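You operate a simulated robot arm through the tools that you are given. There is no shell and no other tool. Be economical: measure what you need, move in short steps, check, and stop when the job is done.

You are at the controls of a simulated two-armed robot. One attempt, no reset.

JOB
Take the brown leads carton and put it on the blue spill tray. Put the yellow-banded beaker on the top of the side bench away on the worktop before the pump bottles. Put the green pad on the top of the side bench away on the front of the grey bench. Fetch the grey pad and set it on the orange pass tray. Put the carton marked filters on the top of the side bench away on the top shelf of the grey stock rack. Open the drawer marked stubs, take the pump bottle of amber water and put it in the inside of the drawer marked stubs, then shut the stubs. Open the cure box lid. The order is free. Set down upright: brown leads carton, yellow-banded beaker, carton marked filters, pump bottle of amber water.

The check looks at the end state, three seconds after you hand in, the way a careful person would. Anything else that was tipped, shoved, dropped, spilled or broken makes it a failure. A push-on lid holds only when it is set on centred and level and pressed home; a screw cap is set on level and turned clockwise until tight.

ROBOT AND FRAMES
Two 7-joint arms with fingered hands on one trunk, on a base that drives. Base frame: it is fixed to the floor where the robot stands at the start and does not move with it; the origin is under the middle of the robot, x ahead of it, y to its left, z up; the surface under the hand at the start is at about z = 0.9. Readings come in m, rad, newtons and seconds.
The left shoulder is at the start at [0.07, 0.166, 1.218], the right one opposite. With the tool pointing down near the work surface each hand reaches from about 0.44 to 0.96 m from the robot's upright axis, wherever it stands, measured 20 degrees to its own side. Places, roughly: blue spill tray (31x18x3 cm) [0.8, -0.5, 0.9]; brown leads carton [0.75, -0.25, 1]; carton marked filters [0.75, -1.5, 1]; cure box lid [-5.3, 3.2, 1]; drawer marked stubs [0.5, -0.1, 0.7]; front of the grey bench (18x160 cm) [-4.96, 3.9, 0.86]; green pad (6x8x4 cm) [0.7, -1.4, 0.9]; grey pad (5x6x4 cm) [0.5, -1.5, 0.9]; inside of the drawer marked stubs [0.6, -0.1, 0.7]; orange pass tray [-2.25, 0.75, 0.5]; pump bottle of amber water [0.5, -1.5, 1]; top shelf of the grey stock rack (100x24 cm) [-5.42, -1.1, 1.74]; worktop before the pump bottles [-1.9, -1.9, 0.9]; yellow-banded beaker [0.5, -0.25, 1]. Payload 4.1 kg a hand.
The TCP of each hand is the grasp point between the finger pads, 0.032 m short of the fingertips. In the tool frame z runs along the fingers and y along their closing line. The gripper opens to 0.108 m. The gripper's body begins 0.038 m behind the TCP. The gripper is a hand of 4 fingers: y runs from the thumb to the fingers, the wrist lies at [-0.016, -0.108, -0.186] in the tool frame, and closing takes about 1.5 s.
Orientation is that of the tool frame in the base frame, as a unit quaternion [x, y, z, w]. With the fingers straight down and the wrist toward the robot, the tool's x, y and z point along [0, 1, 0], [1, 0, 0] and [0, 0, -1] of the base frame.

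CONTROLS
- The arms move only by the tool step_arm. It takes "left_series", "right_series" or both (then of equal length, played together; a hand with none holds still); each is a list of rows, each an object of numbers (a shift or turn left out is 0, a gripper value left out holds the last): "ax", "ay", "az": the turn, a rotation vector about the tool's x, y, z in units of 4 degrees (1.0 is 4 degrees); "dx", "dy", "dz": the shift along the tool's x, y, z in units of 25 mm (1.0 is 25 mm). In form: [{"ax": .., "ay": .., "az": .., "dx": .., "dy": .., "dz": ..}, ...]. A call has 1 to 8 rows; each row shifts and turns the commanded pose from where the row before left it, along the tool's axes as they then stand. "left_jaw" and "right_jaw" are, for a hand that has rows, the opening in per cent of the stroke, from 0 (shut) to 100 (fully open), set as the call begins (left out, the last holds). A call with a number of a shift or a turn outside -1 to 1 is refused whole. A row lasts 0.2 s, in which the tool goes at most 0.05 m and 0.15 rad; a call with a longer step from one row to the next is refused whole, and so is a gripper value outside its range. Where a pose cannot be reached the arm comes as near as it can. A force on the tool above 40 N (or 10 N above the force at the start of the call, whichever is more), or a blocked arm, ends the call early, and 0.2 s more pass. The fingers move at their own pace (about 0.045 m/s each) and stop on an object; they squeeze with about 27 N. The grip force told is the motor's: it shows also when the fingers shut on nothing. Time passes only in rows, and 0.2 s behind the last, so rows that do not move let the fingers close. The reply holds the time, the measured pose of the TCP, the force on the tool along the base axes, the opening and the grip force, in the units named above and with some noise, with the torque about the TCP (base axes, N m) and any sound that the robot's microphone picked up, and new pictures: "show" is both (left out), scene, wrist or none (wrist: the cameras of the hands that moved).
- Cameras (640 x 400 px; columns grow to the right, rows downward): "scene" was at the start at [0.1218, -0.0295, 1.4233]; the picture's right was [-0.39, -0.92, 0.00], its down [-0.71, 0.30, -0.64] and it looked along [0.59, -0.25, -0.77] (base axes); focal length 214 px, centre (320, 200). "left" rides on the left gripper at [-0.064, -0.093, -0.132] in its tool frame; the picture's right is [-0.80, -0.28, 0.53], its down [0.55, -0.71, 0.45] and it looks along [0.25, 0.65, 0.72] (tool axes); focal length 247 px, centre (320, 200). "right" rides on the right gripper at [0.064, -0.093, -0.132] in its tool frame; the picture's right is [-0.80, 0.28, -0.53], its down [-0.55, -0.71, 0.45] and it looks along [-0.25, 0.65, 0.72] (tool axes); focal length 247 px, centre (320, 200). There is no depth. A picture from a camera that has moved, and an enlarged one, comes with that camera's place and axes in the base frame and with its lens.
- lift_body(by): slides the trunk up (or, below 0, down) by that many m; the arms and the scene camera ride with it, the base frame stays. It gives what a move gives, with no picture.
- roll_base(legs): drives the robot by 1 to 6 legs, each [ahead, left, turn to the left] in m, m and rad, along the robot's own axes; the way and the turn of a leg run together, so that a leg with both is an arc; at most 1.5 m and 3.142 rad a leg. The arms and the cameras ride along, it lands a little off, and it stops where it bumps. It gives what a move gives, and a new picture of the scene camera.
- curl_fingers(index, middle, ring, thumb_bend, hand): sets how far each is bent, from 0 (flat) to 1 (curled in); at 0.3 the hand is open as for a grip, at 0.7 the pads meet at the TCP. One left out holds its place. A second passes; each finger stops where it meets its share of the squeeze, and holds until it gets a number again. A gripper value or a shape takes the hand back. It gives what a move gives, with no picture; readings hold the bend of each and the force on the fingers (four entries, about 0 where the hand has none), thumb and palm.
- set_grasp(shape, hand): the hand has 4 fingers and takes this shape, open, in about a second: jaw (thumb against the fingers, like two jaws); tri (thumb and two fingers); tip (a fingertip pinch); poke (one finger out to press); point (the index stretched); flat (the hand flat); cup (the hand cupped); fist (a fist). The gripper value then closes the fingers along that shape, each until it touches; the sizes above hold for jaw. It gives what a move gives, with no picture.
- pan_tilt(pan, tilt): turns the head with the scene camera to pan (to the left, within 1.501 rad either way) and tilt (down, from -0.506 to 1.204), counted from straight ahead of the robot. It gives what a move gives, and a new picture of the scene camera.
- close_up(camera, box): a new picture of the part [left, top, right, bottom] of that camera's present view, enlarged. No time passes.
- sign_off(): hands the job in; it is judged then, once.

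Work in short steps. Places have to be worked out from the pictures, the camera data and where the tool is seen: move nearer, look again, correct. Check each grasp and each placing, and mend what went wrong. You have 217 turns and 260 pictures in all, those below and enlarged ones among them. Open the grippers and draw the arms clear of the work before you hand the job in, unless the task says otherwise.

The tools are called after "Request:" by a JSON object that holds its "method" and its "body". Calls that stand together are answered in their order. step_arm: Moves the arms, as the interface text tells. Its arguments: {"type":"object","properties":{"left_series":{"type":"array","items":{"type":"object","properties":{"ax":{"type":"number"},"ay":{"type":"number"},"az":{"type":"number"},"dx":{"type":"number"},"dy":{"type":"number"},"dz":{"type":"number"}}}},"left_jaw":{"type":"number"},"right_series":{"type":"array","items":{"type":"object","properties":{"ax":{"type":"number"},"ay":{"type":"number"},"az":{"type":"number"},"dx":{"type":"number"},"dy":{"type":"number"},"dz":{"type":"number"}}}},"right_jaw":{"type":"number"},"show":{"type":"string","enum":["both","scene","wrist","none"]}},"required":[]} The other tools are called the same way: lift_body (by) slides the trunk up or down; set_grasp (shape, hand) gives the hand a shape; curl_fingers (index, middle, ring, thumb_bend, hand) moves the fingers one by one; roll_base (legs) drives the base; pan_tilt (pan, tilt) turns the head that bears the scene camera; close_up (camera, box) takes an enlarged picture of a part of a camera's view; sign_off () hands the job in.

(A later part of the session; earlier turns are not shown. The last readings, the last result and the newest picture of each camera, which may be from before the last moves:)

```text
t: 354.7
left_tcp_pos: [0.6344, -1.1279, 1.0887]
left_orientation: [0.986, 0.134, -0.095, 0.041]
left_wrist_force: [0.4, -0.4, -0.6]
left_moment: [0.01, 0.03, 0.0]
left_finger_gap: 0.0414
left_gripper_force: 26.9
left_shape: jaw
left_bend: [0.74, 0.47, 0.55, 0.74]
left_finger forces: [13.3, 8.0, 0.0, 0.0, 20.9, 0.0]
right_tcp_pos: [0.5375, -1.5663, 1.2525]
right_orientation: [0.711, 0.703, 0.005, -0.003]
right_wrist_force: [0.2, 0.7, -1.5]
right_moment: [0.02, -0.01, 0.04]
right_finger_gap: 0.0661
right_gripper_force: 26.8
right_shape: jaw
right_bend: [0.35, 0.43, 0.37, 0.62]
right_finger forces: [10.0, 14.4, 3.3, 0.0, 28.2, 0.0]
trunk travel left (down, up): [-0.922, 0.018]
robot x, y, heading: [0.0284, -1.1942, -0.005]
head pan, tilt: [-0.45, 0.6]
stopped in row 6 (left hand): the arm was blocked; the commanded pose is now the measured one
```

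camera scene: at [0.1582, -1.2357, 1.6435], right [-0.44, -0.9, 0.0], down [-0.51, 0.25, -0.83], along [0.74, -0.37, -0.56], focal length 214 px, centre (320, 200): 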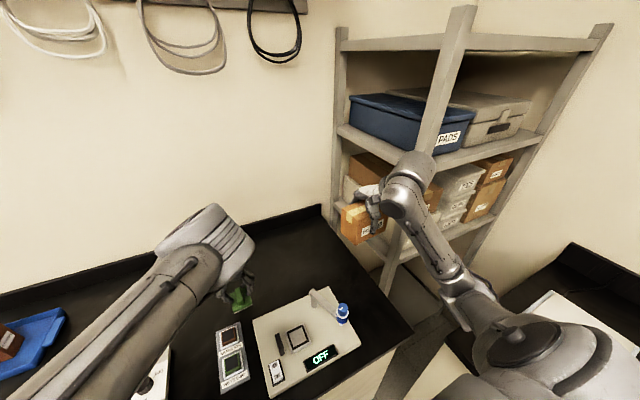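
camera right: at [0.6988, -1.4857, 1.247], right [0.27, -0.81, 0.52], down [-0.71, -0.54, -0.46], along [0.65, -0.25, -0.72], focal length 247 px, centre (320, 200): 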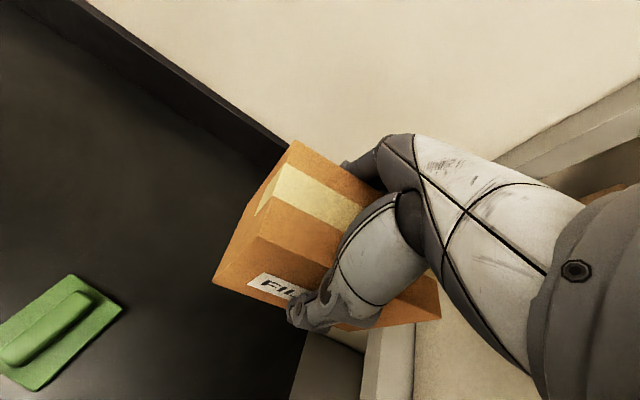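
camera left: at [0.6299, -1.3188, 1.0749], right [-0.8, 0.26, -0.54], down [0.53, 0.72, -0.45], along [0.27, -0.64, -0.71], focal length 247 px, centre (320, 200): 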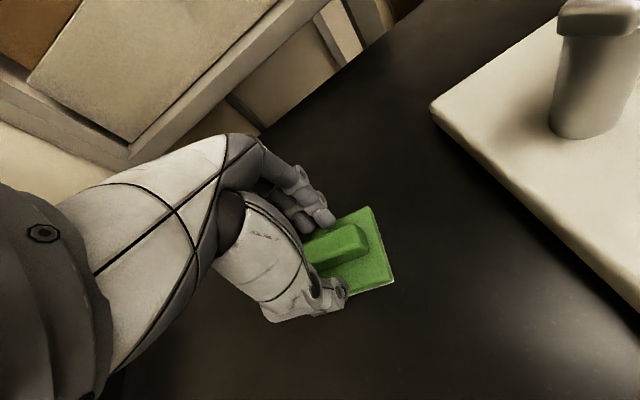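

Relax the wrist by turning the left hand back toward forward while moving it left.

Request:
{"method": "step_arm", "body": {"left_series": [{"az": -1}, {"az": -1}, {"az": -1}, {"az": -1}, {"az": -1, "dy": -0.6}, {"az": -1, "dy": -0.6}, {"az": -1, "dy": -0.6}, {"az": -1, "dy": -0.6}], "show": "scene"}}

```text
t: 356.6
left_tcp_pos: [0.5643, -1.0425, 1.0351]
left_orientation: [0.886, 0.438, -0.152, -0.001]
left_wrist_force: [0.1, -0.1, -0.7]
left_moment: [0.02, 0.0, 0.01]
left_finger_gap: 0.0411
left_gripper_force: 26.4
left_shape: jaw
left_bend: [0.74, 0.47, 0.55, 0.74]
left_finger forces: [13.2, 7.9, 0.0, 0.0, 21.0, 0.0]
right_tcp_pos: [0.5366, -1.5639, 1.2524]
right_orientation: [0.71, 0.704, 0.004, -0.004]
right_wrist_force: [0.3, -0.8, -0.2]
right_moment: [-0.01, 0.0, 0.0]
right_finger_gap: 0.0659
right_gripper_force: 27.1
right_shape: jaw
right_bend: [0.35, 0.43, 0.37, 0.62]
right_finger forces: [10.0, 14.3, 3.3, 0.0, 28.2, 0.1]
trunk travel left (down, up): [-0.922, 0.018]
robot x, y, heading: [0.026, -1.1964, -0.006]
head pan, tilt: [-0.45, 0.6]
stopped in row 8 (left hand): the arm was blocked; the commanded pose is now the measured one
camera scene: at [0.158, -1.2359, 1.6435], right [-0.44, -0.9, 0.0], down [-0.51, 0.25, -0.83], along [0.74, -0.37, -0.56], focal length 214 px, centre (320, 200)
```

scene: 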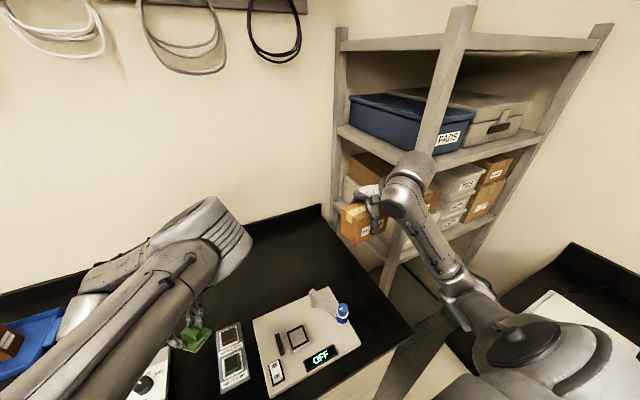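

Level the left hand and lift it.

Request:
{"method": "step_arm", "body": {"left_series": [{"dx": -0.27, "dy": -0.13, "dz": -0.9}, {"dx": -0.27, "dy": -0.13, "dz": -0.9}, {"ax": -0.48, "ay": 0.96, "dz": -0.5}, {"ax": -0.48, "ay": 0.96, "dz": -0.5}, {"ax": -0.48, "ay": 0.96, "dz": -0.5}, {"ax": -0.48, "ay": 0.96, "dz": -0.5}], "show": "both"}}

```text
t: 357.7
left_tcp_pos: [0.522, -1.0016, 1.0439]
left_orientation: [0.864, 0.484, -0.139, -0.025]
left_wrist_force: [-0.1, 0.6, -0.8]
left_moment: [0.0, -0.01, -0.03]
left_finger_gap: 0.0415
left_gripper_force: 27.2
left_shape: jaw
left_bend: [0.74, 0.47, 0.55, 0.74]
left_finger forces: [13.0, 7.7, 0.0, 0.0, 20.7, 0.0]
right_tcp_pos: [0.5361, -1.565, 1.2533]
right_orientation: [0.711, 0.703, 0.005, -0.003]
right_wrist_force: [-0.5, -0.2, -0.6]
right_moment: [-0.05, -0.01, 0.0]
right_finger_gap: 0.0662
right_gripper_force: 26.1
right_shape: jaw
right_bend: [0.35, 0.43, 0.37, 0.62]
right_finger forces: [10.0, 14.3, 3.4, 0.1, 28.2, 0.0]
trunk travel left (down, up): [-0.922, 0.018]
robot x, y, heading: [0.0293, -1.1962, -0.01]
head pan, tilt: [-0.45, 0.6]
stopped in row 5 (left hand): the arm was blocked; the commanded pose is now the measured one
camera scene: at [0.1577, -1.236, 1.6435], right [-0.44, -0.9, 0.0], down [-0.51, 0.25, -0.83], along [0.74, -0.37, -0.56], focal length 214 px, centre (320, 200)
camera left: at [0.4487, -0.9937, 1.2005], right [-0.77, -0.57, -0.29], down [-0.43, 0.8, -0.42], along [0.47, -0.2, -0.86], focal length 247 px, centre (320, 200)
```

scene: 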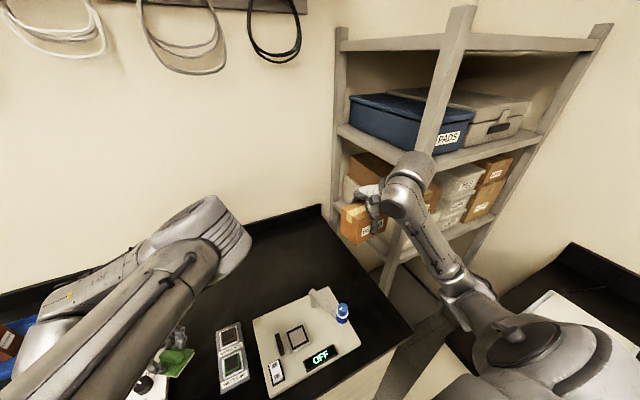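
left: 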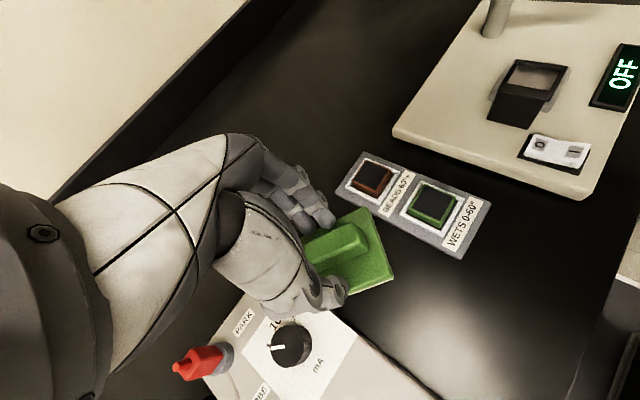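

The pad clears the power supply; back the base straight out and re-pose the arm in free space.

Request:
{"method": "roll_base", "body": {"legs": [[-0.55, 0, 0]]}}

Request:
{"method": "step_arm", "body": {"left_series": [{"dy": 0.6, "dz": -0.6}, {"dy": 0.6, "dz": -0.6}, {"dy": 0.6, "dz": -0.6}, {"dy": 0.6, "dz": -0.6}], "show": "scene"}}

```text
t: 360.9
left_tcp_pos: [-0.0204, -0.9961, 1.0452]
left_orientation: [0.863, 0.485, -0.138, -0.023]
left_wrist_force: [0.8, 0.5, 0.1]
left_moment: [-0.01, 0.02, 0.0]
left_finger_gap: 0.041
left_gripper_force: 27.2
left_shape: jaw
left_bend: [0.74, 0.47, 0.55, 0.74]
left_finger forces: [12.9, 7.8, 0.0, 0.0, 20.7, 0.1]
right_tcp_pos: [-0.0065, -1.5607, 1.2523]
right_orientation: [0.709, 0.705, 0.005, -0.004]
right_wrist_force: [0.3, -0.1, -0.7]
right_moment: [0.01, 0.0, -0.01]
right_finger_gap: 0.066
right_gripper_force: 26.7
right_shape: jaw
right_bend: [0.35, 0.43, 0.37, 0.62]
right_finger forces: [10.0, 14.3, 3.3, 0.0, 28.2, 0.0]
trunk travel left (down, up): [-0.922, 0.018]
robot x, y, heading: [-0.5179, -1.1966, -0.006]
head pan, tilt: [-0.45, 0.6]
camera scene: at [-0.385, -1.2323, 1.6433], right [-0.44, -0.9, 0.0], down [-0.51, 0.25, -0.82], along [0.74, -0.36, -0.57], focal length 214 px, centre (320, 200)
```

scene: 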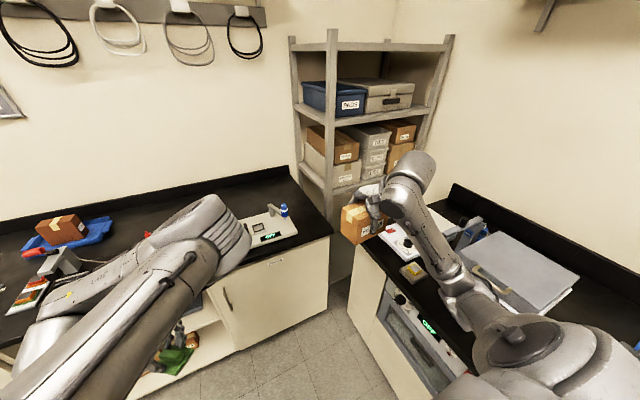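

```text
t: 361.9
left_tcp_pos: [0.0487, -0.9968, 1.092]
left_orientation: [0.848, 0.511, -0.141, -0.014]
left_wrist_force: [-0.1, 0.1, -0.4]
left_moment: [-0.01, 0.01, 0.01]
left_finger_gap: 0.0414
left_gripper_force: 27.0
left_shape: jaw
left_bend: [0.74, 0.47, 0.55, 0.74]
left_finger forces: [12.9, 7.6, 0.0, 0.0, 20.7, 0.1]
right_tcp_pos: [-0.0062, -1.5605, 1.2516]
right_orientation: [0.71, 0.704, 0.004, -0.003]
right_wrist_force: [0.7, 0.6, -1.2]
right_moment: [0.02, 0.0, -0.02]
right_finger_gap: 0.0658
right_gripper_force: 26.8
right_shape: jaw
right_bend: [0.35, 0.43, 0.37, 0.62]
right_finger forces: [10.1, 14.4, 3.4, 0.0, 28.2, 0.0]
trunk travel left (down, up): [-0.922, 0.018]
robot x, y, heading: [-0.5128, -1.1956, -0.007]
head pan, tilt: [-0.45, 0.6]
camera scene: at [-0.3858, -1.2325, 1.6433], right [-0.44, -0.9, 0.0], down [-0.51, 0.25, -0.82], along [0.74, -0.36, -0.57], focal length 214 px, centre (320, 200)
```

scene: 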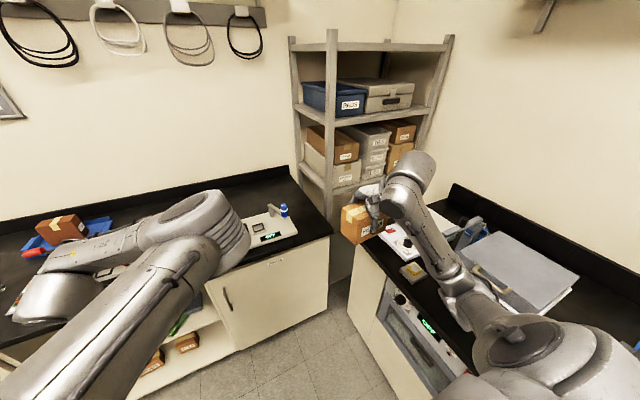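

Request:
{"method": "step_arm", "body": {"left_series": [{"dx": 0.87, "dy": -0.48, "dz": -0.12}, {"dx": 0.87, "dy": -0.48, "dz": -0.12}, {"dx": 0.87, "dy": -0.48, "dz": -0.12}, {"dx": 0.87, "dy": -0.48, "dz": -0.12}, {"dx": 0.87, "dy": -0.48, "dz": -0.12}, {"dx": 0.87, "dy": -0.48, "dz": -0.12}, {"dx": 0.87, "dy": -0.48, "dz": -0.12}, {"dx": 0.87, "dy": -0.48, "dz": -0.12}], "show": "none"}}

Request:
{"method": "step_arm", "body": {"left_series": [{"ax": -0.48, "ay": 0.96}, {"ax": -0.48, "ay": 0.96}, {"ax": -0.48, "ay": 0.96}, {"ax": -0.48, "ay": 0.96}, {"dx": 0.6, "dz": -0.5}, {"dx": 0.6, "dz": -0.5}], "show": "scene"}}

```text
t: 363.6
left_tcp_pos: [0.0557, -0.8202, 1.0938]
left_orientation: [0.864, 0.485, -0.137, -0.023]
left_wrist_force: [-0.1, -0.9, 0.1]
left_moment: [0.01, -0.02, -0.01]
left_finger_gap: 0.0412
left_gripper_force: 27.1
left_shape: jaw
left_bend: [0.74, 0.47, 0.55, 0.74]
left_finger forces: [12.9, 7.6, 0.0, 0.1, 20.4, 0.0]
right_tcp_pos: [-0.0062, -1.5593, 1.2526]
right_orientation: [0.709, 0.705, 0.004, -0.003]
right_wrist_force: [0.5, 0.3, -1.1]
right_moment: [-0.04, 0.0, 0.0]
right_finger_gap: 0.0661
right_gripper_force: 26.7
right_shape: jaw
right_bend: [0.35, 0.43, 0.37, 0.62]
right_finger forces: [10.1, 14.3, 3.2, 0.0, 28.1, 0.1]
trunk travel left (down, up): [-0.922, 0.018]
robot x, y, heading: [-0.5197, -1.196, -0.004]
head pan, tilt: [-0.45, 0.6]
```

```text
t: 365.1
left_tcp_pos: [0.0733, -0.7996, 1.1203]
left_orientation: [0.873, 0.486, 0.011, -0.03]
left_wrist_force: [-0.5, -0.3, -1.5]
left_moment: [-0.03, 0.01, 0.01]
left_finger_gap: 0.0411
left_gripper_force: 28.0
left_shape: jaw
left_bend: [0.74, 0.47, 0.55, 0.74]
left_finger forces: [12.9, 7.4, 0.0, 0.1, 20.4, 0.0]
right_tcp_pos: [-0.0066, -1.5596, 1.2534]
right_orientation: [0.709, 0.705, 0.005, -0.004]
right_wrist_force: [-0.1, -0.8, -1.6]
right_moment: [-0.04, 0.02, 0.0]
right_finger_gap: 0.0658
right_gripper_force: 26.8
right_shape: jaw
right_bend: [0.35, 0.43, 0.37, 0.62]
right_finger forces: [10.1, 14.3, 3.2, 0.1, 28.2, 0.0]
trunk travel left (down, up): [-0.922, 0.018]
robot x, y, heading: [-0.518, -1.195, -0.004]
head pan, tilt: [-0.45, 0.6]
camera scene: at [-0.3858, -1.2312, 1.6434], right [-0.44, -0.9, 0.0], down [-0.51, 0.25, -0.82], along [0.74, -0.36, -0.57], focal length 214 px, centre (320, 200)
```

scene: 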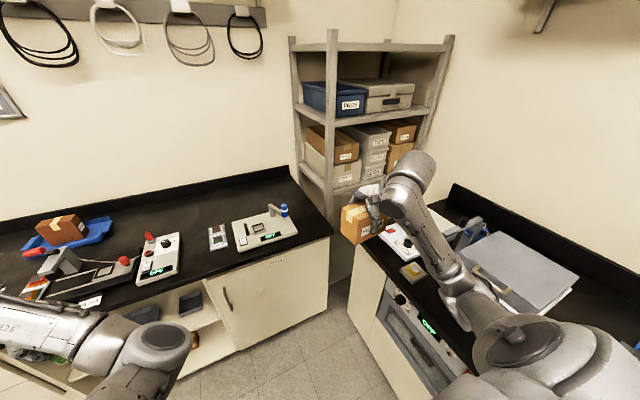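

Both loads are held in good poses. Turn around (via +y) to face west.

Request:
{"method": "roll_base", "body": {"legs": [[0.07, 0.17, 0], [0, 0, 3.14]]}}

Request:
{"method": "pan_tilt", "body": {"pan": 0.0, "tilt": 0.25}}

```text
t: 373.8
left_tcp_pos: [-1.0513, -1.3965, 1.1215]
left_orientation: [-0.469, 0.883, -0.03, -0.013]
left_wrist_force: [0.2, 1.0, -0.2]
left_moment: [-0.01, 0.01, 0.0]
left_finger_gap: 0.0333
left_gripper_force: 27.0
left_shape: jaw
left_bend: [0.75, 0.54, 0.54, 0.81]
left_finger forces: [10.1, 0.9, 0.4, 0.0, 11.4, 0.0]
right_tcp_pos: [-0.9435, -0.6388, 1.2522]
right_orientation: [-0.691, 0.723, -0.004, -0.004]
right_wrist_force: [0.5, -0.4, -1.6]
right_moment: [-0.04, 0.0, 0.0]
right_finger_gap: 0.0648
right_gripper_force: 27.1
right_shape: jaw
right_bend: [0.35, 0.44, 0.38, 0.62]
right_finger forces: [9.2, 13.9, 3.3, 0.1, 26.5, 0.0]
trunk travel left (down, up): [-0.922, 0.018]
robot x, y, heading: [-0.4479, -1.021, 3.104]
head pan, tilt: [-0.45, 0.6]
camera scene: at [-0.5738, -0.9798, 1.6434], right [0.47, 0.88, 0.0], down [0.5, -0.27, -0.82], along [-0.73, 0.39, -0.57], focal length 214 px, centre (320, 200)
```

scene: 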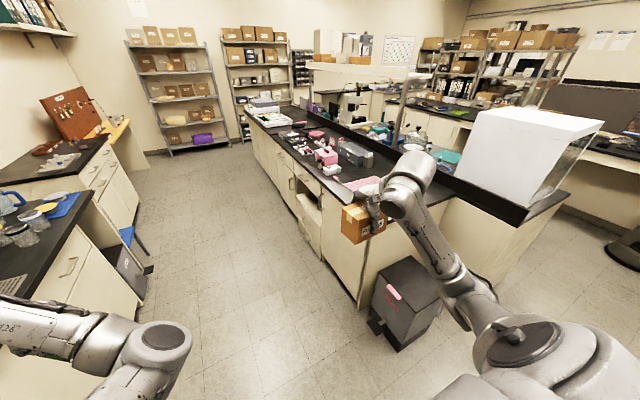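

```text
t: 374.7
left_tcp_pos: [-1.0499, -1.3962, 1.1223]
left_orientation: [-0.469, 0.882, -0.03, -0.013]
left_wrist_force: [-0.3, 0.6, -0.2]
left_moment: [0.01, 0.02, -0.01]
left_finger_gap: 0.0333
left_gripper_force: 26.8
left_shape: jaw
left_bend: [0.75, 0.54, 0.54, 0.81]
left_finger forces: [10.1, 0.9, 0.3, 0.1, 11.2, 0.0]
right_tcp_pos: [-0.9425, -0.6382, 1.2532]
right_orientation: [-0.691, 0.723, -0.004, -0.005]
right_wrist_force: [0.1, -0.3, -1.5]
right_moment: [0.01, 0.0, 0.02]
right_finger_gap: 0.0648
right_gripper_force: 26.7
right_shape: jaw
right_bend: [0.35, 0.44, 0.38, 0.62]
right_finger forces: [9.2, 13.9, 3.2, 0.0, 26.5, 0.0]
trunk travel left (down, up): [-0.922, 0.018]
robot x, y, heading: [-0.4486, -1.0271, 3.097]
head pan, tilt: [0.0, 0.25]
camera scene: at [-0.5893, -1.0177, 1.6756], right [0.04, 1.0, 0.0], down [0.25, -0.01, -0.97], along [-0.97, 0.04, -0.25], focal length 214 px, centre (320, 200)
```

scene: 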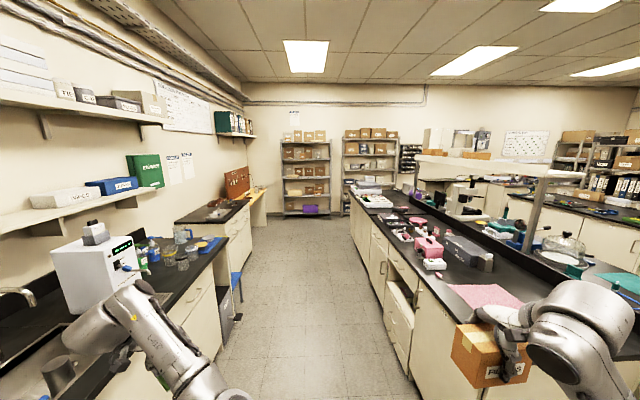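

The grip on the green pad changed; check it with the left camera.

Request:
{"method": "close_up", "body": {"camera": "left", "box": [160, 130, 480, 330]}}

Request:
{"method": "close_up", "body": {"camera": "scene", "box": [240, 120, 400, 230]}}

```text
2.00 times, centred on (320, 230) of left
camera zoom: at [-0.9393, -1.386, 1.2532], right [0.68, 0.47, -0.56], down [0.28, -0.88, -0.39], along [-0.67, 0.11, -0.73], focal length 494 px, centre (320, 140)
```

zoom: 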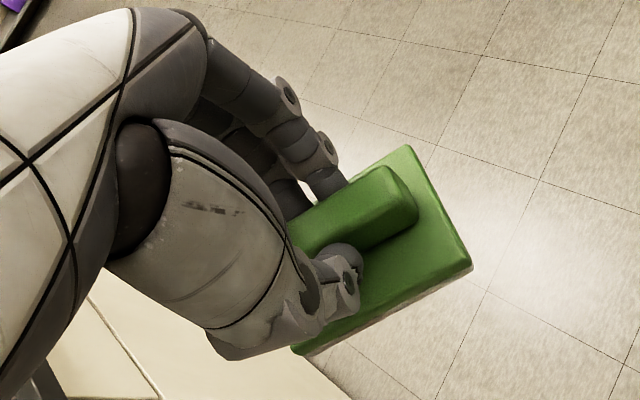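

```text
3.64 times, centred on (320, 175) of scene
camera zoom: at [-0.5893, -1.0177, 1.6756], right [0.04, 1.0, 0.0], down [0.25, -0.01, -0.97], along [-0.97, 0.04, -0.25], focal length 780 px, centre (320, 291)
```

zoom: 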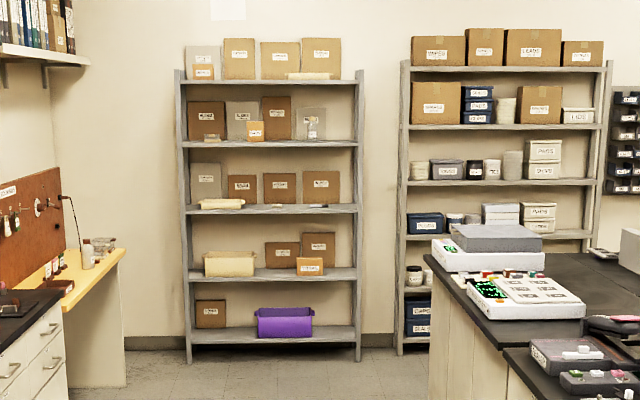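

Pad is held by its ridge; good. The target rack is the left one (top shelf z≈1.74, free gap near y≈-1.18). Drive west along the aisle.

Request:
{"method": "roll_base", "body": {"legs": [[0, 0, 0.045], [1.4, 0, 0], [1.4, 0, 0], [0.7, 0, 0]]}}

Request:
{"method": "close_up", "body": {"camera": "scene", "box": [160, 40, 480, 240]}}

```text
t: 392.1
left_tcp_pos: [-4.5379, -1.3693, 1.1217]
left_orientation: [-0.482, 0.876, -0.03, -0.013]
left_wrist_force: [0.6, -0.5, 0.1]
left_moment: [-0.01, 0.0, -0.03]
left_finger_gap: 0.0333
left_gripper_force: 26.9
left_shape: jaw
left_bend: [0.75, 0.54, 0.54, 0.81]
left_finger forces: [10.1, 0.9, 0.5, 0.0, 11.3, 0.0]
right_tcp_pos: [-4.4496, -0.6111, 1.2522]
right_orientation: [-0.702, 0.712, -0.003, -0.005]
right_wrist_force: [-0.1, 0.9, -2.0]
right_moment: [-0.03, 0.01, 0.01]
right_finger_gap: 0.0647
right_gripper_force: 27.0
right_shape: jaw
right_bend: [0.35, 0.44, 0.38, 0.62]
right_finger forces: [9.3, 13.9, 3.2, 0.1, 26.6, 0.0]
trunk travel left (down, up): [-0.922, 0.018]
robot x, y, heading: [-3.9436, -0.9789, 3.124]
head pan, tilt: [0.0, 0.25]
camera scene: at [-4.0862, -0.9783, 1.6758], right [0.02, 1.0, 0.0], down [0.25, 0.0, -0.97], along [-0.97, 0.01, -0.25], focal length 214 px, centre (320, 200)
```

scene: 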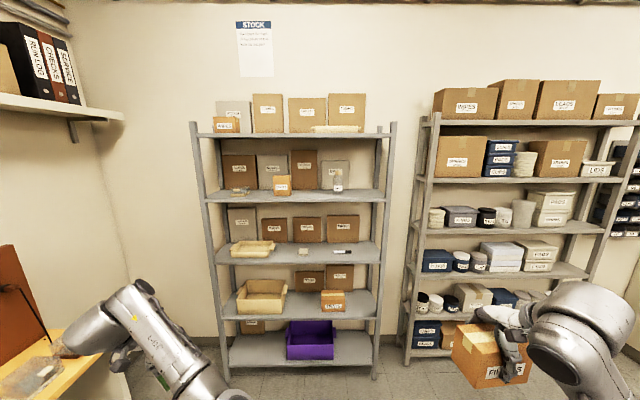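

```text
2.00 times, centred on (320, 140) of scene
camera zoom: at [-4.0862, -0.9783, 1.6758], right [0.02, 1.0, 0.0], down [0.25, 0.0, -0.97], along [-0.97, 0.01, -0.25], focal length 429 px, centre (320, 320)
```

zoom: 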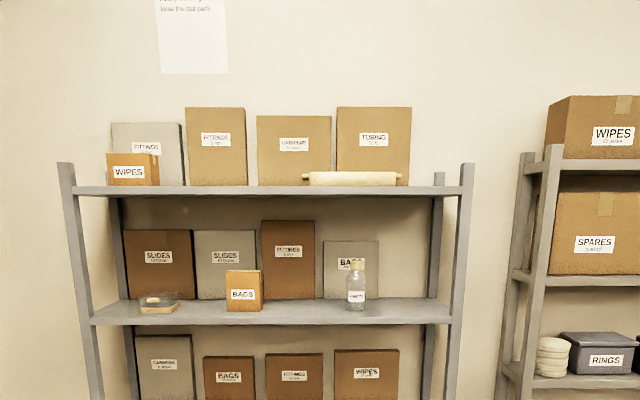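

Raise the carton to ~1.84 m and bring it more central before approaching the rack.

Request:
{"method": "step_arm", "body": {"right_series": [{"dx": 0.42, "dz": -0.98}, {"dx": 0.42, "dz": -0.98}, {"dx": 0.42, "dz": -0.98}, {"dx": 0.42, "dz": -0.98}, {"dx": 0.42, "dz": -0.98}, {"dx": 0.42, "dz": -0.98}, {"dx": 0.42, "dz": -0.98}, {"dx": 0.42, "dz": -0.98}], "show": "none"}}

Request:
{"method": "step_arm", "body": {"right_series": [{"dx": 0.42, "dz": -0.98}, {"dx": 0.42, "dz": -0.98}, {"dx": 0.42, "dz": -0.98}, {"dx": 0.42, "dz": -0.98}, {"dx": 0.42, "dz": -0.98}, {"dx": 0.42, "dz": -0.98}, {"dx": 0.42, "dz": -0.98}, {"dx": 0.42, "dz": -0.98}], "show": "none"}}

Request:
{"method": "step_arm", "body": {"right_series": [{"dx": 0.42, "dz": -0.98}, {"dx": 0.42, "dz": -0.98}, {"dx": 0.42, "dz": -0.98}, {"dx": 0.42, "dz": -0.98}, {"dx": 0.42, "dz": -0.98}, {"dx": 0.42, "dz": -0.98}, {"dx": 0.42, "dz": -0.98}, {"dx": 0.42, "dz": -0.98}], "show": "scene"}}

```text
t: 393.9
left_tcp_pos: [-4.5375, -1.3702, 1.1215]
left_orientation: [-0.482, 0.875, -0.03, -0.011]
left_wrist_force: [0.0, 0.1, -0.9]
left_moment: [0.03, 0.01, -0.02]
left_finger_gap: 0.0333
left_gripper_force: 26.8
left_shape: jaw
left_bend: [0.75, 0.54, 0.54, 0.81]
left_finger forces: [10.1, 0.8, 0.4, 0.1, 11.3, 0.0]
right_tcp_pos: [-4.4509, -0.6919, 1.4494]
right_orientation: [-0.701, 0.713, -0.004, -0.004]
right_wrist_force: [-0.3, 0.2, -1.5]
right_moment: [0.01, -0.01, 0.01]
right_finger_gap: 0.0647
right_gripper_force: 26.7
right_shape: jaw
right_bend: [0.35, 0.44, 0.38, 0.62]
right_finger forces: [9.2, 13.8, 3.2, 0.0, 26.3, 0.1]
trunk travel left (down, up): [-0.922, 0.018]
robot x, y, heading: [-3.9452, -0.9833, 3.122]
head pan, tilt: [0.0, 0.25]
```

```text
t: 395.7
left_tcp_pos: [-4.5374, -1.3704, 1.1216]
left_orientation: [-0.482, 0.876, -0.029, -0.011]
left_wrist_force: [-0.2, 0.1, -0.2]
left_moment: [0.03, 0.01, 0.02]
left_finger_gap: 0.0334
left_gripper_force: 26.4
left_shape: jaw
left_bend: [0.75, 0.54, 0.54, 0.81]
left_finger forces: [10.0, 0.9, 0.4, 0.0, 11.3, 0.0]
right_tcp_pos: [-4.4513, -0.775, 1.6464]
right_orientation: [-0.701, 0.713, -0.003, -0.005]
right_wrist_force: [0.3, -0.7, -1.4]
right_moment: [0.02, 0.01, -0.02]
right_finger_gap: 0.0648
right_gripper_force: 27.0
right_shape: jaw
right_bend: [0.74, 0.44, 0.38, 0.62]
right_finger forces: [9.2, 13.6, 3.3, 0.0, 26.3, 0.1]
trunk travel left (down, up): [-0.922, 0.018]
robot x, y, heading: [-3.9446, -0.9782, 3.125]
head pan, tilt: [0.0, 0.25]
```

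```text
t: 397.5
left_tcp_pos: [-4.5367, -1.3716, 1.1199]
left_orientation: [-0.482, 0.876, -0.029, -0.011]
left_wrist_force: [-0.6, 0.2, 0.2]
left_moment: [0.03, -0.01, 0.0]
left_finger_gap: 0.0336
left_gripper_force: 27.2
left_shape: jaw
left_bend: [0.75, 0.54, 0.54, 0.81]
left_finger forces: [10.2, 0.9, 0.5, 0.0, 11.3, 0.0]
right_tcp_pos: [-4.4532, -0.8572, 1.8447]
right_orientation: [-0.701, 0.713, -0.003, -0.006]
right_wrist_force: [0.7, -0.7, -0.6]
right_moment: [0.03, -0.01, 0.02]
right_finger_gap: 0.0647
right_gripper_force: 26.9
right_shape: jaw
right_bend: [0.74, 0.44, 0.38, 0.62]
right_finger forces: [9.0, 13.7, 3.2, 0.1, 26.0, 0.0]
trunk travel left (down, up): [-0.922, 0.018]
robot x, y, heading: [-3.9436, -0.984, 3.125]
head pan, tilt: [0.0, 0.25]
camera scene: at [-4.0861, -0.9811, 1.6757], right [0.02, 1.0, 0.0], down [0.25, 0.0, -0.97], along [-0.97, 0.02, -0.25], focal length 214 px, centre (320, 200)
```

scene: 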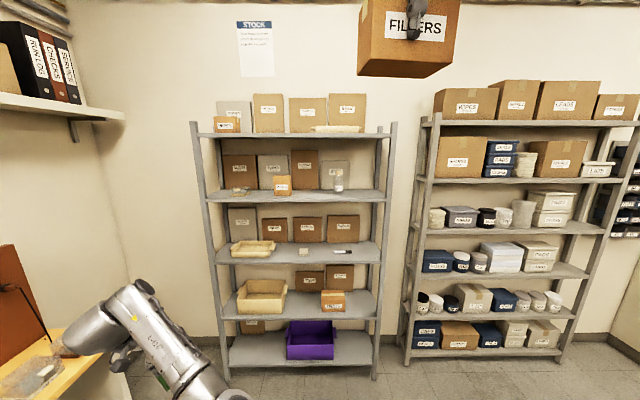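

Carton is upright at 1.845 m. Retract the left hand so it clears the rack, then sidestep left.

Request:
{"method": "step_arm", "body": {"left_series": [{"dx": -0.6, "dy": -0.95}, {"dx": -0.6, "dy": -0.95}, {"dx": -0.6, "dy": -0.95}, {"dx": -0.6, "dy": -0.95}, {"dx": -0.6, "dy": -0.95}, {"dx": -0.6, "dy": -0.95}, {"dx": -0.6, "dy": -0.95}, {"dx": -0.6, "dy": -0.95}], "show": "none"}}

Request:
{"method": "roll_base", "body": {"legs": [[0, 0.36, 0], [0.68, 0, 0]]}}

Request:
{"method": "pan_tilt", "body": {"pan": -0.1, "tilt": -0.15}}

Request:
{"method": "close_up", "body": {"camera": "right", "box": [0, 0, 640, 400]}}

```text
t: 399.3
left_tcp_pos: [-4.3124, -1.3712, 1.1223]
left_orientation: [-0.481, 0.876, -0.029, -0.012]
left_wrist_force: [-0.4, 0.4, -0.4]
left_moment: [0.0, 0.03, -0.02]
left_finger_gap: 0.0332
left_gripper_force: 27.0
left_shape: jaw
left_bend: [0.75, 0.54, 0.54, 0.81]
left_finger forces: [10.0, 0.9, 0.5, 0.0, 11.4, 0.0]
right_tcp_pos: [-4.4548, -0.8546, 1.8437]
right_orientation: [-0.7, 0.714, -0.003, -0.005]
right_wrist_force: [0.6, -0.1, -0.7]
right_moment: [-0.01, 0.01, 0.04]
right_finger_gap: 0.0646
right_gripper_force: 27.1
right_shape: jaw
right_bend: [0.74, 0.44, 0.38, 0.62]
right_finger forces: [9.0, 13.6, 3.2, 0.0, 26.0, 0.0]
trunk travel left (down, up): [-0.922, 0.018]
robot x, y, heading: [-3.9419, -0.9802, 3.127]
head pan, tilt: [0.0, 0.25]
```

```text
t: 405.0
left_tcp_pos: [-5.0006, -1.7236, 1.1241]
left_orientation: [-0.483, 0.875, -0.03, -0.013]
left_wrist_force: [0.3, 0.5, 0.2]
left_moment: [-0.02, 0.02, -0.01]
left_finger_gap: 0.0331
left_gripper_force: 26.6
left_shape: jaw
left_bend: [0.75, 0.54, 0.54, 0.81]
left_finger forces: [10.1, 0.8, 0.6, 0.0, 11.4, 0.0]
right_tcp_pos: [-5.1421, -1.2079, 1.8442]
right_orientation: [-0.702, 0.712, -0.004, -0.006]
right_wrist_force: [-0.3, -0.9, -1.3]
right_moment: [-0.04, 0.03, -0.01]
right_finger_gap: 0.0642
right_gripper_force: 26.6
right_shape: jaw
right_bend: [0.74, 0.44, 0.38, 0.62]
right_finger forces: [9.0, 13.6, 3.2, 0.0, 26.2, 0.0]
trunk travel left (down, up): [-0.922, 0.018]
robot x, y, heading: [-4.6375, -1.3327, 3.129]
head pan, tilt: [0.0, 0.25]
camera scene: at [-4.7747, -1.3302, 1.6759], right [0.01, 1.0, 0.0], down [0.25, 0.0, -0.97], along [-0.97, 0.01, -0.25], focal length 214 px, centre (320, 200)
```

scene: 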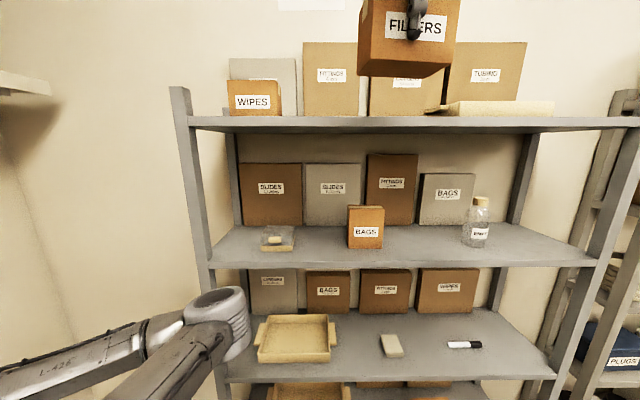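

```text
t: 405.9
left_tcp_pos: [-5.0026, -1.7247, 1.1228]
left_orientation: [-0.483, 0.875, -0.03, -0.011]
left_wrist_force: [0.0, 0.2, -0.2]
left_moment: [-0.02, 0.0, 0.01]
left_finger_gap: 0.0334
left_gripper_force: 27.1
left_shape: jaw
left_bend: [0.75, 0.54, 0.54, 0.81]
left_finger forces: [10.1, 0.9, 0.5, 0.0, 11.4, 0.0]
right_tcp_pos: [-5.145, -1.2067, 1.8431]
right_orientation: [-0.702, 0.712, -0.004, -0.005]
right_wrist_force: [-0.3, -0.6, -1.0]
right_moment: [-0.03, -0.02, -0.01]
right_finger_gap: 0.0645
right_gripper_force: 27.5
right_shape: jaw
right_bend: [0.74, 0.44, 0.38, 0.62]
right_finger forces: [9.0, 13.7, 3.2, 0.1, 26.1, 0.0]
trunk travel left (down, up): [-0.922, 0.018]
robot x, y, heading: [-4.6341, -1.3331, 3.128]
head pan, tilt: [-0.099, -0.15]
camera scene: at [-4.7688, -1.3219, 1.7117], right [0.11, 0.99, 0.0], down [-0.15, 0.02, -0.99], along [-0.98, 0.11, 0.15], focal length 214 px, centre (320, 200)
```

scene: 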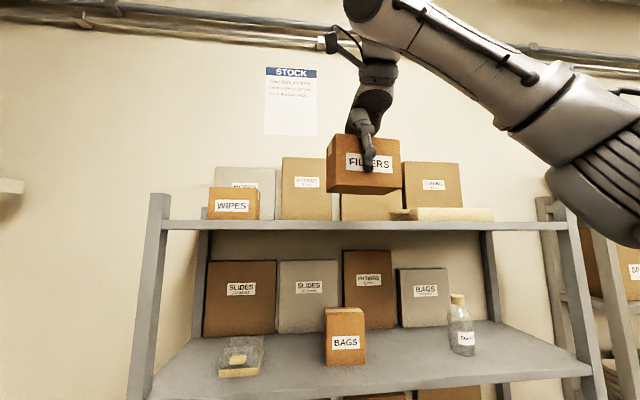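

```text
1.00 times, centred on (320, 200) of right (not enlarged: the box is as wide or as high as the picture)
camera zoom: at [-5.054, -1.2716, 1.9761], right [-0.27, 0.81, 0.52], down [0.71, 0.53, -0.46], along [-0.65, 0.25, -0.72], focal length 247 px, centre (320, 200)
```

zoom: 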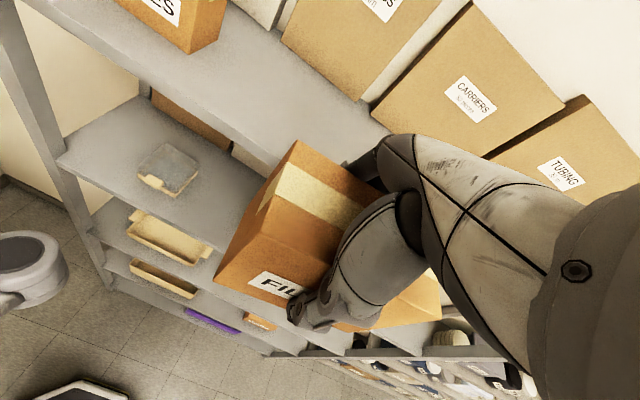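

From above I see the free spot between the WIPES carton (right edge y≈-1.40) and the roll (from y≈-1.08). Move in: base 13 cm, then arm 12.5 cm.

Request:
{"method": "roll_base", "body": {"legs": [[0.13, 0.028, 0]]}}

Request:
{"method": "step_arm", "body": {"right_series": [{"dy": 0.8}, {"dy": 0.8}, {"dy": 0.8}, {"dy": 0.8}, {"dy": 0.8}, {"dy": 0.8}], "show": "both"}}

```text
t: 407.2
left_tcp_pos: [-5.1301, -1.7507, 1.124]
left_orientation: [-0.483, 0.875, -0.03, -0.013]
left_wrist_force: [-0.6, 0.2, -0.4]
left_moment: [-0.01, -0.03, 0.01]
left_finger_gap: 0.0334
left_gripper_force: 26.2
left_shape: jaw
left_bend: [0.75, 0.54, 0.54, 0.8]
left_finger forces: [10.2, 0.9, 0.4, 0.0, 11.6, 0.0]
right_tcp_pos: [-5.2718, -1.2345, 1.8441]
right_orientation: [-0.702, 0.712, -0.002, -0.006]
right_wrist_force: [-0.1, -0.1, -0.8]
right_moment: [-0.01, 0.02, 0.01]
right_finger_gap: 0.0645
right_gripper_force: 27.1
right_shape: jaw
right_bend: [0.74, 0.44, 0.38, 0.62]
right_finger forces: [9.1, 13.7, 3.3, 0.0, 26.0, 0.0]
trunk travel left (down, up): [-0.922, 0.018]
robot x, y, heading: [-4.7635, -1.359, 3.126]
head pan, tilt: [-0.099, -0.15]
camera scene: at [-4.8961, -1.348, 1.712], right [0.11, 0.99, 0.0], down [-0.15, 0.02, -0.99], along [-0.98, 0.11, 0.15], focal length 214 px, centre (320, 200)
```

scene: 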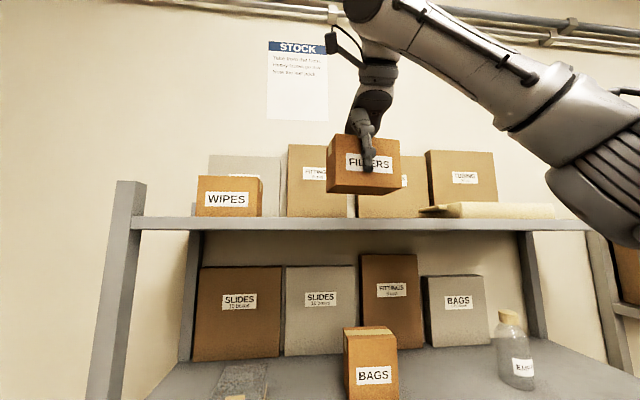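

```text
t: 408.6
left_tcp_pos: [-5.1314, -1.7507, 1.1231]
left_orientation: [-0.482, 0.875, -0.029, -0.013]
left_wrist_force: [0.9, 1.0, -0.7]
left_moment: [-0.01, -0.01, -0.03]
left_finger_gap: 0.0335
left_gripper_force: 26.9
left_shape: jaw
left_bend: [0.75, 0.54, 0.54, 0.8]
left_finger forces: [10.2, 1.0, 0.5, 0.0, 11.5, 0.1]
right_tcp_pos: [-5.3898, -1.2312, 1.8435]
right_orientation: [-0.702, 0.712, -0.001, -0.007]
right_wrist_force: [0.0, -0.6, -1.9]
right_moment: [0.01, 0.03, 0.03]
right_finger_gap: 0.0645
right_gripper_force: 26.5
right_shape: jaw
right_bend: [0.74, 0.44, 0.38, 0.62]
right_finger forces: [9.1, 13.6, 3.1, 0.0, 25.9, 0.1]
right hand out of reach, approached as far as the arm can: row 6
trunk travel left (down, up): [-0.922, 0.018]
robot x, y, heading: [-4.7622, -1.358, 3.13]
head pan, tilt: [-0.099, -0.15]
camera scene: at [-4.896, -1.3493, 1.712], right [0.11, 0.99, 0.0], down [-0.15, 0.02, -0.99], along [-0.98, 0.11, 0.15], focal length 214 px, centre (320, 200)
camera right: at [-5.2976, -1.2961, 1.9753], right [-0.27, 0.81, 0.53], down [0.71, 0.53, -0.46], along [-0.65, 0.25, -0.72], focal length 247 px, centre (320, 200)
```

scene: 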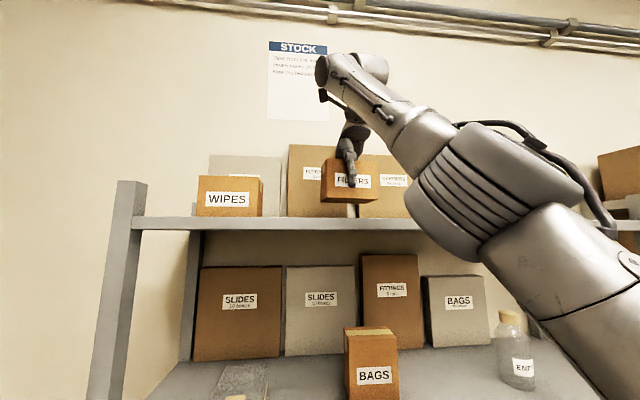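
right: 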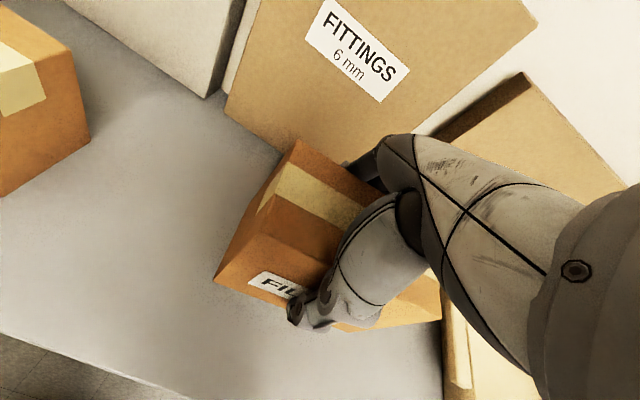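

The spot is clear on all sides. Lower with the trunk.

Request:
{"method": "lift_body", "body": {"by": -0.038}}

Request:
{"method": "lift_body", "body": {"by": -0.006}}

```text
t: 409.4
left_tcp_pos: [-5.1281, -1.7497, 1.0851]
left_orientation: [-0.483, 0.875, -0.03, -0.014]
left_wrist_force: [0.2, 1.0, -1.0]
left_moment: [0.01, 0.0, 0.01]
left_finger_gap: 0.0335
left_gripper_force: 27.4
left_shape: jaw
left_bend: [0.75, 0.54, 0.54, 0.8]
left_finger forces: [10.2, 1.2, 0.5, 0.0, 11.6, 0.1]
right_tcp_pos: [-5.383, -1.23, 1.8063]
right_orientation: [-0.702, 0.712, -0.001, -0.007]
right_wrist_force: [0.4, 0.0, -0.8]
right_moment: [0.04, 0.01, -0.02]
right_finger_gap: 0.0643
right_gripper_force: 26.2
right_shape: jaw
right_bend: [0.74, 0.44, 0.38, 0.62]
right_finger forces: [9.0, 13.7, 3.2, 0.1, 25.9, 0.1]
trunk travel left (down, up): [-0.884, 0.056]
robot x, y, heading: [-4.7653, -1.3562, 3.131]
head pan, tilt: [-0.099, -0.15]
```

```text
t: 409.9
left_tcp_pos: [-5.127, -1.7508, 1.0807]
left_orientation: [-0.484, 0.875, -0.029, -0.014]
left_wrist_force: [-0.6, -0.8, -0.3]
left_moment: [0.02, -0.01, 0.0]
left_finger_gap: 0.0334
left_gripper_force: 26.8
left_shape: jaw
left_bend: [0.75, 0.54, 0.54, 0.8]
left_finger forces: [10.2, 1.0, 0.4, 0.0, 11.5, 0.0]
right_tcp_pos: [-5.3837, -1.231, 1.8007]
right_orientation: [-0.702, 0.712, -0.001, -0.007]
right_wrist_force: [0.1, -1.1, -0.7]
right_moment: [-0.05, 0.01, -0.05]
right_finger_gap: 0.0647
right_gripper_force: 27.1
right_shape: jaw
right_bend: [0.74, 0.44, 0.38, 0.62]
right_finger forces: [9.1, 13.6, 3.2, 0.0, 26.0, 0.0]
trunk travel left (down, up): [-0.878, 0.062]
robot x, y, heading: [-4.7639, -1.3597, 3.128]
head pan, tilt: [-0.099, -0.15]
```

Request:
{"method": "lift_body", "body": {"by": -0.005}}

Request:
{"method": "lift_body", "body": {"by": -0.004}}

```text
t: 410.5
left_tcp_pos: [-5.1303, -1.7504, 1.0743]
left_orientation: [-0.483, 0.875, -0.03, -0.013]
left_wrist_force: [0.4, 0.3, -0.4]
left_moment: [-0.03, -0.01, -0.02]
left_finger_gap: 0.0336
left_gripper_force: 27.0
left_shape: jaw
left_bend: [0.75, 0.54, 0.54, 0.8]
left_finger forces: [10.2, 1.0, 0.4, 0.0, 11.6, 0.1]
right_tcp_pos: [-5.3893, -1.2292, 1.7942]
right_orientation: [-0.702, 0.712, -0.001, -0.008]
right_wrist_force: [-1.6, -0.3, 15.6]
right_moment: [0.16, 0.69, 0.05]
right_finger_gap: 0.0631
right_gripper_force: 27.5
right_shape: jaw
right_bend: [0.74, 0.44, 0.38, 0.64]
right_finger forces: [9.8, 15.4, 4.1, 0.0, 28.2, 0.0]
trunk travel left (down, up): [-0.873, 0.067]
robot x, y, heading: [-4.767, -1.3588, 3.13]
head pan, tilt: [-0.099, -0.15]
```

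```text
t: 410.9
left_tcp_pos: [-5.1304, -1.749, 1.0714]
left_orientation: [-0.483, 0.875, -0.03, -0.013]
left_wrist_force: [-0.2, -0.8, -0.3]
left_moment: [0.01, 0.0, -0.03]
left_finger_gap: 0.0331
left_gripper_force: 26.6
left_shape: jaw
left_bend: [0.75, 0.54, 0.54, 0.8]
left_finger forces: [10.1, 0.9, 0.6, 0.0, 11.7, 0.1]
right_tcp_pos: [-5.3885, -1.2316, 1.7957]
right_orientation: [-0.702, 0.712, 0.0, -0.011]
right_wrist_force: [2.0, 0.2, 16.9]
right_moment: [0.14, 0.22, 0.03]
right_finger_gap: 0.0627
right_gripper_force: 27.2
right_shape: jaw
right_bend: [0.74, 0.44, 0.38, 0.64]
right_finger forces: [10.3, 14.1, 3.7, 0.1, 29.6, 0.0]
trunk travel left (down, up): [-0.87, 0.07]
robot x, y, heading: [-4.765, -1.3586, 3.129]
head pan, tilt: [-0.099, -0.15]
stopped: the force on the tool passed its limit at 43 N (the readings are from after the stop); the commanded pose is now the measured one
```

Standing on the shelf. Relieve slightly, then open.

Request:
{"method": "lift_body", "body": {"by": 0.003}}

Request:
{"method": "step_arm", "body": {"right_series": [{}, {}, {}, {}, {}, {}, {}], "right_jaw": 100, "show": "wrist"}}

```text
t: 411.5
left_tcp_pos: [-5.1313, -1.7491, 1.0747]
left_orientation: [-0.483, 0.875, -0.03, -0.013]
left_wrist_force: [1.4, 0.1, -0.1]
left_moment: [0.0, 0.0, -0.03]
left_finger_gap: 0.0333
left_gripper_force: 26.5
left_shape: jaw
left_bend: [0.75, 0.54, 0.54, 0.8]
left_finger forces: [10.2, 1.0, 0.6, 0.0, 11.6, 0.0]
right_tcp_pos: [-5.3902, -1.2305, 1.7953]
right_orientation: [-0.702, 0.712, 0.0, -0.009]
right_wrist_force: [1.0, -0.5, 4.1]
right_moment: [0.06, 0.1, -0.01]
right_finger_gap: 0.0632
right_gripper_force: 27.3
right_shape: jaw
right_bend: [0.74, 0.44, 0.38, 0.64]
right_finger forces: [9.9, 13.6, 3.7, 0.0, 28.6, 0.0]
trunk travel left (down, up): [-0.873, 0.067]
robot x, y, heading: [-4.7705, -1.3617, 3.132]
head pan, tilt: [-0.099, -0.15]
```

```text
t: 413.1
left_tcp_pos: [-5.1317, -1.7507, 1.0734]
left_orientation: [-0.482, 0.875, -0.03, -0.012]
left_wrist_force: [0.1, 0.1, 0.2]
left_moment: [0.04, -0.01, -0.02]
left_finger_gap: 0.0333
left_gripper_force: 27.1
left_shape: jaw
left_bend: [0.75, 0.54, 0.54, 0.8]
left_finger forces: [10.1, 1.0, 0.5, 0.0, 11.6, 0.0]
right_tcp_pos: [-5.3901, -1.2304, 1.7954]
right_orientation: [-0.702, 0.713, -0.001, -0.01]
right_wrist_force: [1.8, 0.5, 2.4]
right_moment: [0.02, 0.06, 0.05]
right_finger_gap: 0.1076
right_gripper_force: 0.0
right_shape: jaw
right_bend: [0.29, 0.3, 0.3, 0.3]
right_finger forces: [5.7, 0.0, 0.0, 0.0, 7.2, 0.0]
trunk travel left (down, up): [-0.873, 0.067]
robot x, y, heading: [-4.7692, -1.3583, 3.129]
head pan, tilt: [-0.099, -0.15]
camera right: at [-5.2979, -1.2945, 1.9275], right [-0.26, 0.81, 0.53], down [0.71, 0.53, -0.46], along [-0.65, 0.25, -0.71], focal length 247 px, centre (320, 200)
```

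right: 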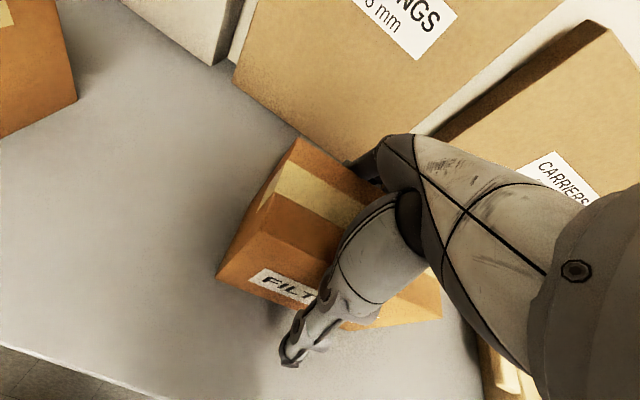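

Open; rise with the trunk and check the carton.

Request:
{"method": "lift_body", "body": {"by": 0.06}}

Request:
{"method": "step_arm", "body": {"right_series": [{"dz": -0.5}, {"dz": -0.5}, {"dz": -0.3, "dy": -0.4}, {"dy": -0.8}, {"dy": -1}, {"dy": -1}, {"dy": -1}, {"dy": -1}], "show": "both"}}

```text
t: 414.1
left_tcp_pos: [-5.0926, -1.7483, 1.0993]
left_orientation: [-0.49, 0.868, -0.063, 0.042]
left_wrist_force: [0.7, -1.3, -0.3]
left_moment: [0.0, -0.01, -0.05]
left_finger_gap: 0.0334
left_gripper_force: 26.8
left_shape: jaw
left_bend: [0.75, 0.54, 0.54, 0.8]
left_finger forces: [10.2, 1.0, 0.5, 0.0, 11.6, 0.0]
right_tcp_pos: [-5.398, -1.2155, 1.8494]
right_orientation: [-0.701, 0.713, -0.004, -0.01]
right_wrist_force: [0.1, 0.0, -1.5]
right_moment: [-0.01, 0.0, 0.02]
right_finger_gap: 0.108
right_gripper_force: 0.1
right_shape: jaw
right_bend: [0.29, 0.3, 0.3, 0.3]
right_finger forces: [5.4, 0.1, 0.0, 0.0, 5.5, 0.0]
trunk travel left (down, up): [-0.933, 0.007]
robot x, y, heading: [-4.7652, -1.3569, 3.125]
head pan, tilt: [-0.099, -0.15]
```

```text
t: 415.9
left_tcp_pos: [-5.0911, -1.7488, 1.0998]
left_orientation: [-0.49, 0.868, -0.064, 0.042]
left_wrist_force: [0.0, 0.0, -1.0]
left_moment: [-0.01, -0.01, -0.01]
left_finger_gap: 0.0334
left_gripper_force: 27.1
left_shape: jaw
left_bend: [0.75, 0.54, 0.54, 0.81]
left_finger forces: [10.2, 1.0, 0.5, 0.1, 11.6, 0.1]
right_tcp_pos: [-5.2601, -1.2164, 1.8609]
right_orientation: [-0.701, 0.713, -0.005, -0.01]
right_wrist_force: [-0.6, 0.4, -1.1]
right_moment: [0.0, 0.03, 0.02]
right_finger_gap: 0.1074
right_gripper_force: 0.1
right_shape: jaw
right_bend: [0.29, 0.3, 0.3, 0.3]
right_finger forces: [5.0, 0.0, 0.0, 0.1, 5.0, 0.1]
right hand out of reach, approached as far as the arm can: row 1, 2
trunk travel left (down, up): [-0.933, 0.007]
robot x, y, heading: [-4.7649, -1.3594, 3.127]
head pan, tilt: [-0.099, -0.15]
camera scene: at [-4.9038, -1.3357, 1.7192], right [0.11, 0.99, -0.01], down [-0.14, 0.01, -0.99], along [-0.98, 0.11, 0.15], focal length 214 px, centre (320, 200)
camera right: at [-5.1682, -1.2794, 1.9948], right [-0.27, 0.81, 0.52], down [0.71, 0.53, -0.46], along [-0.65, 0.24, -0.72], focal length 247 px, centre (320, 200)
```

scene: 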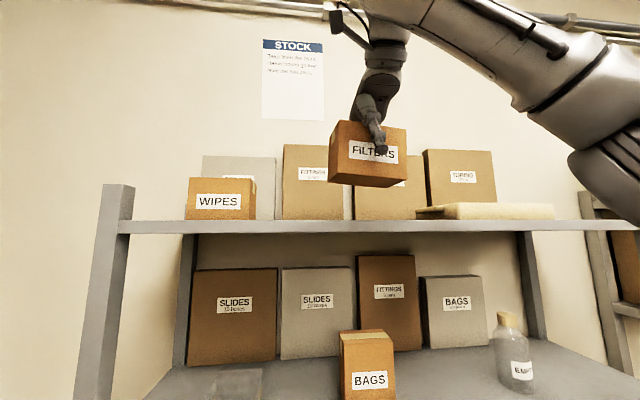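
right: 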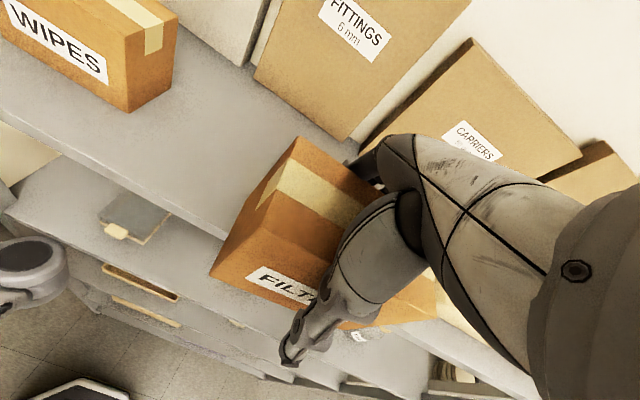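

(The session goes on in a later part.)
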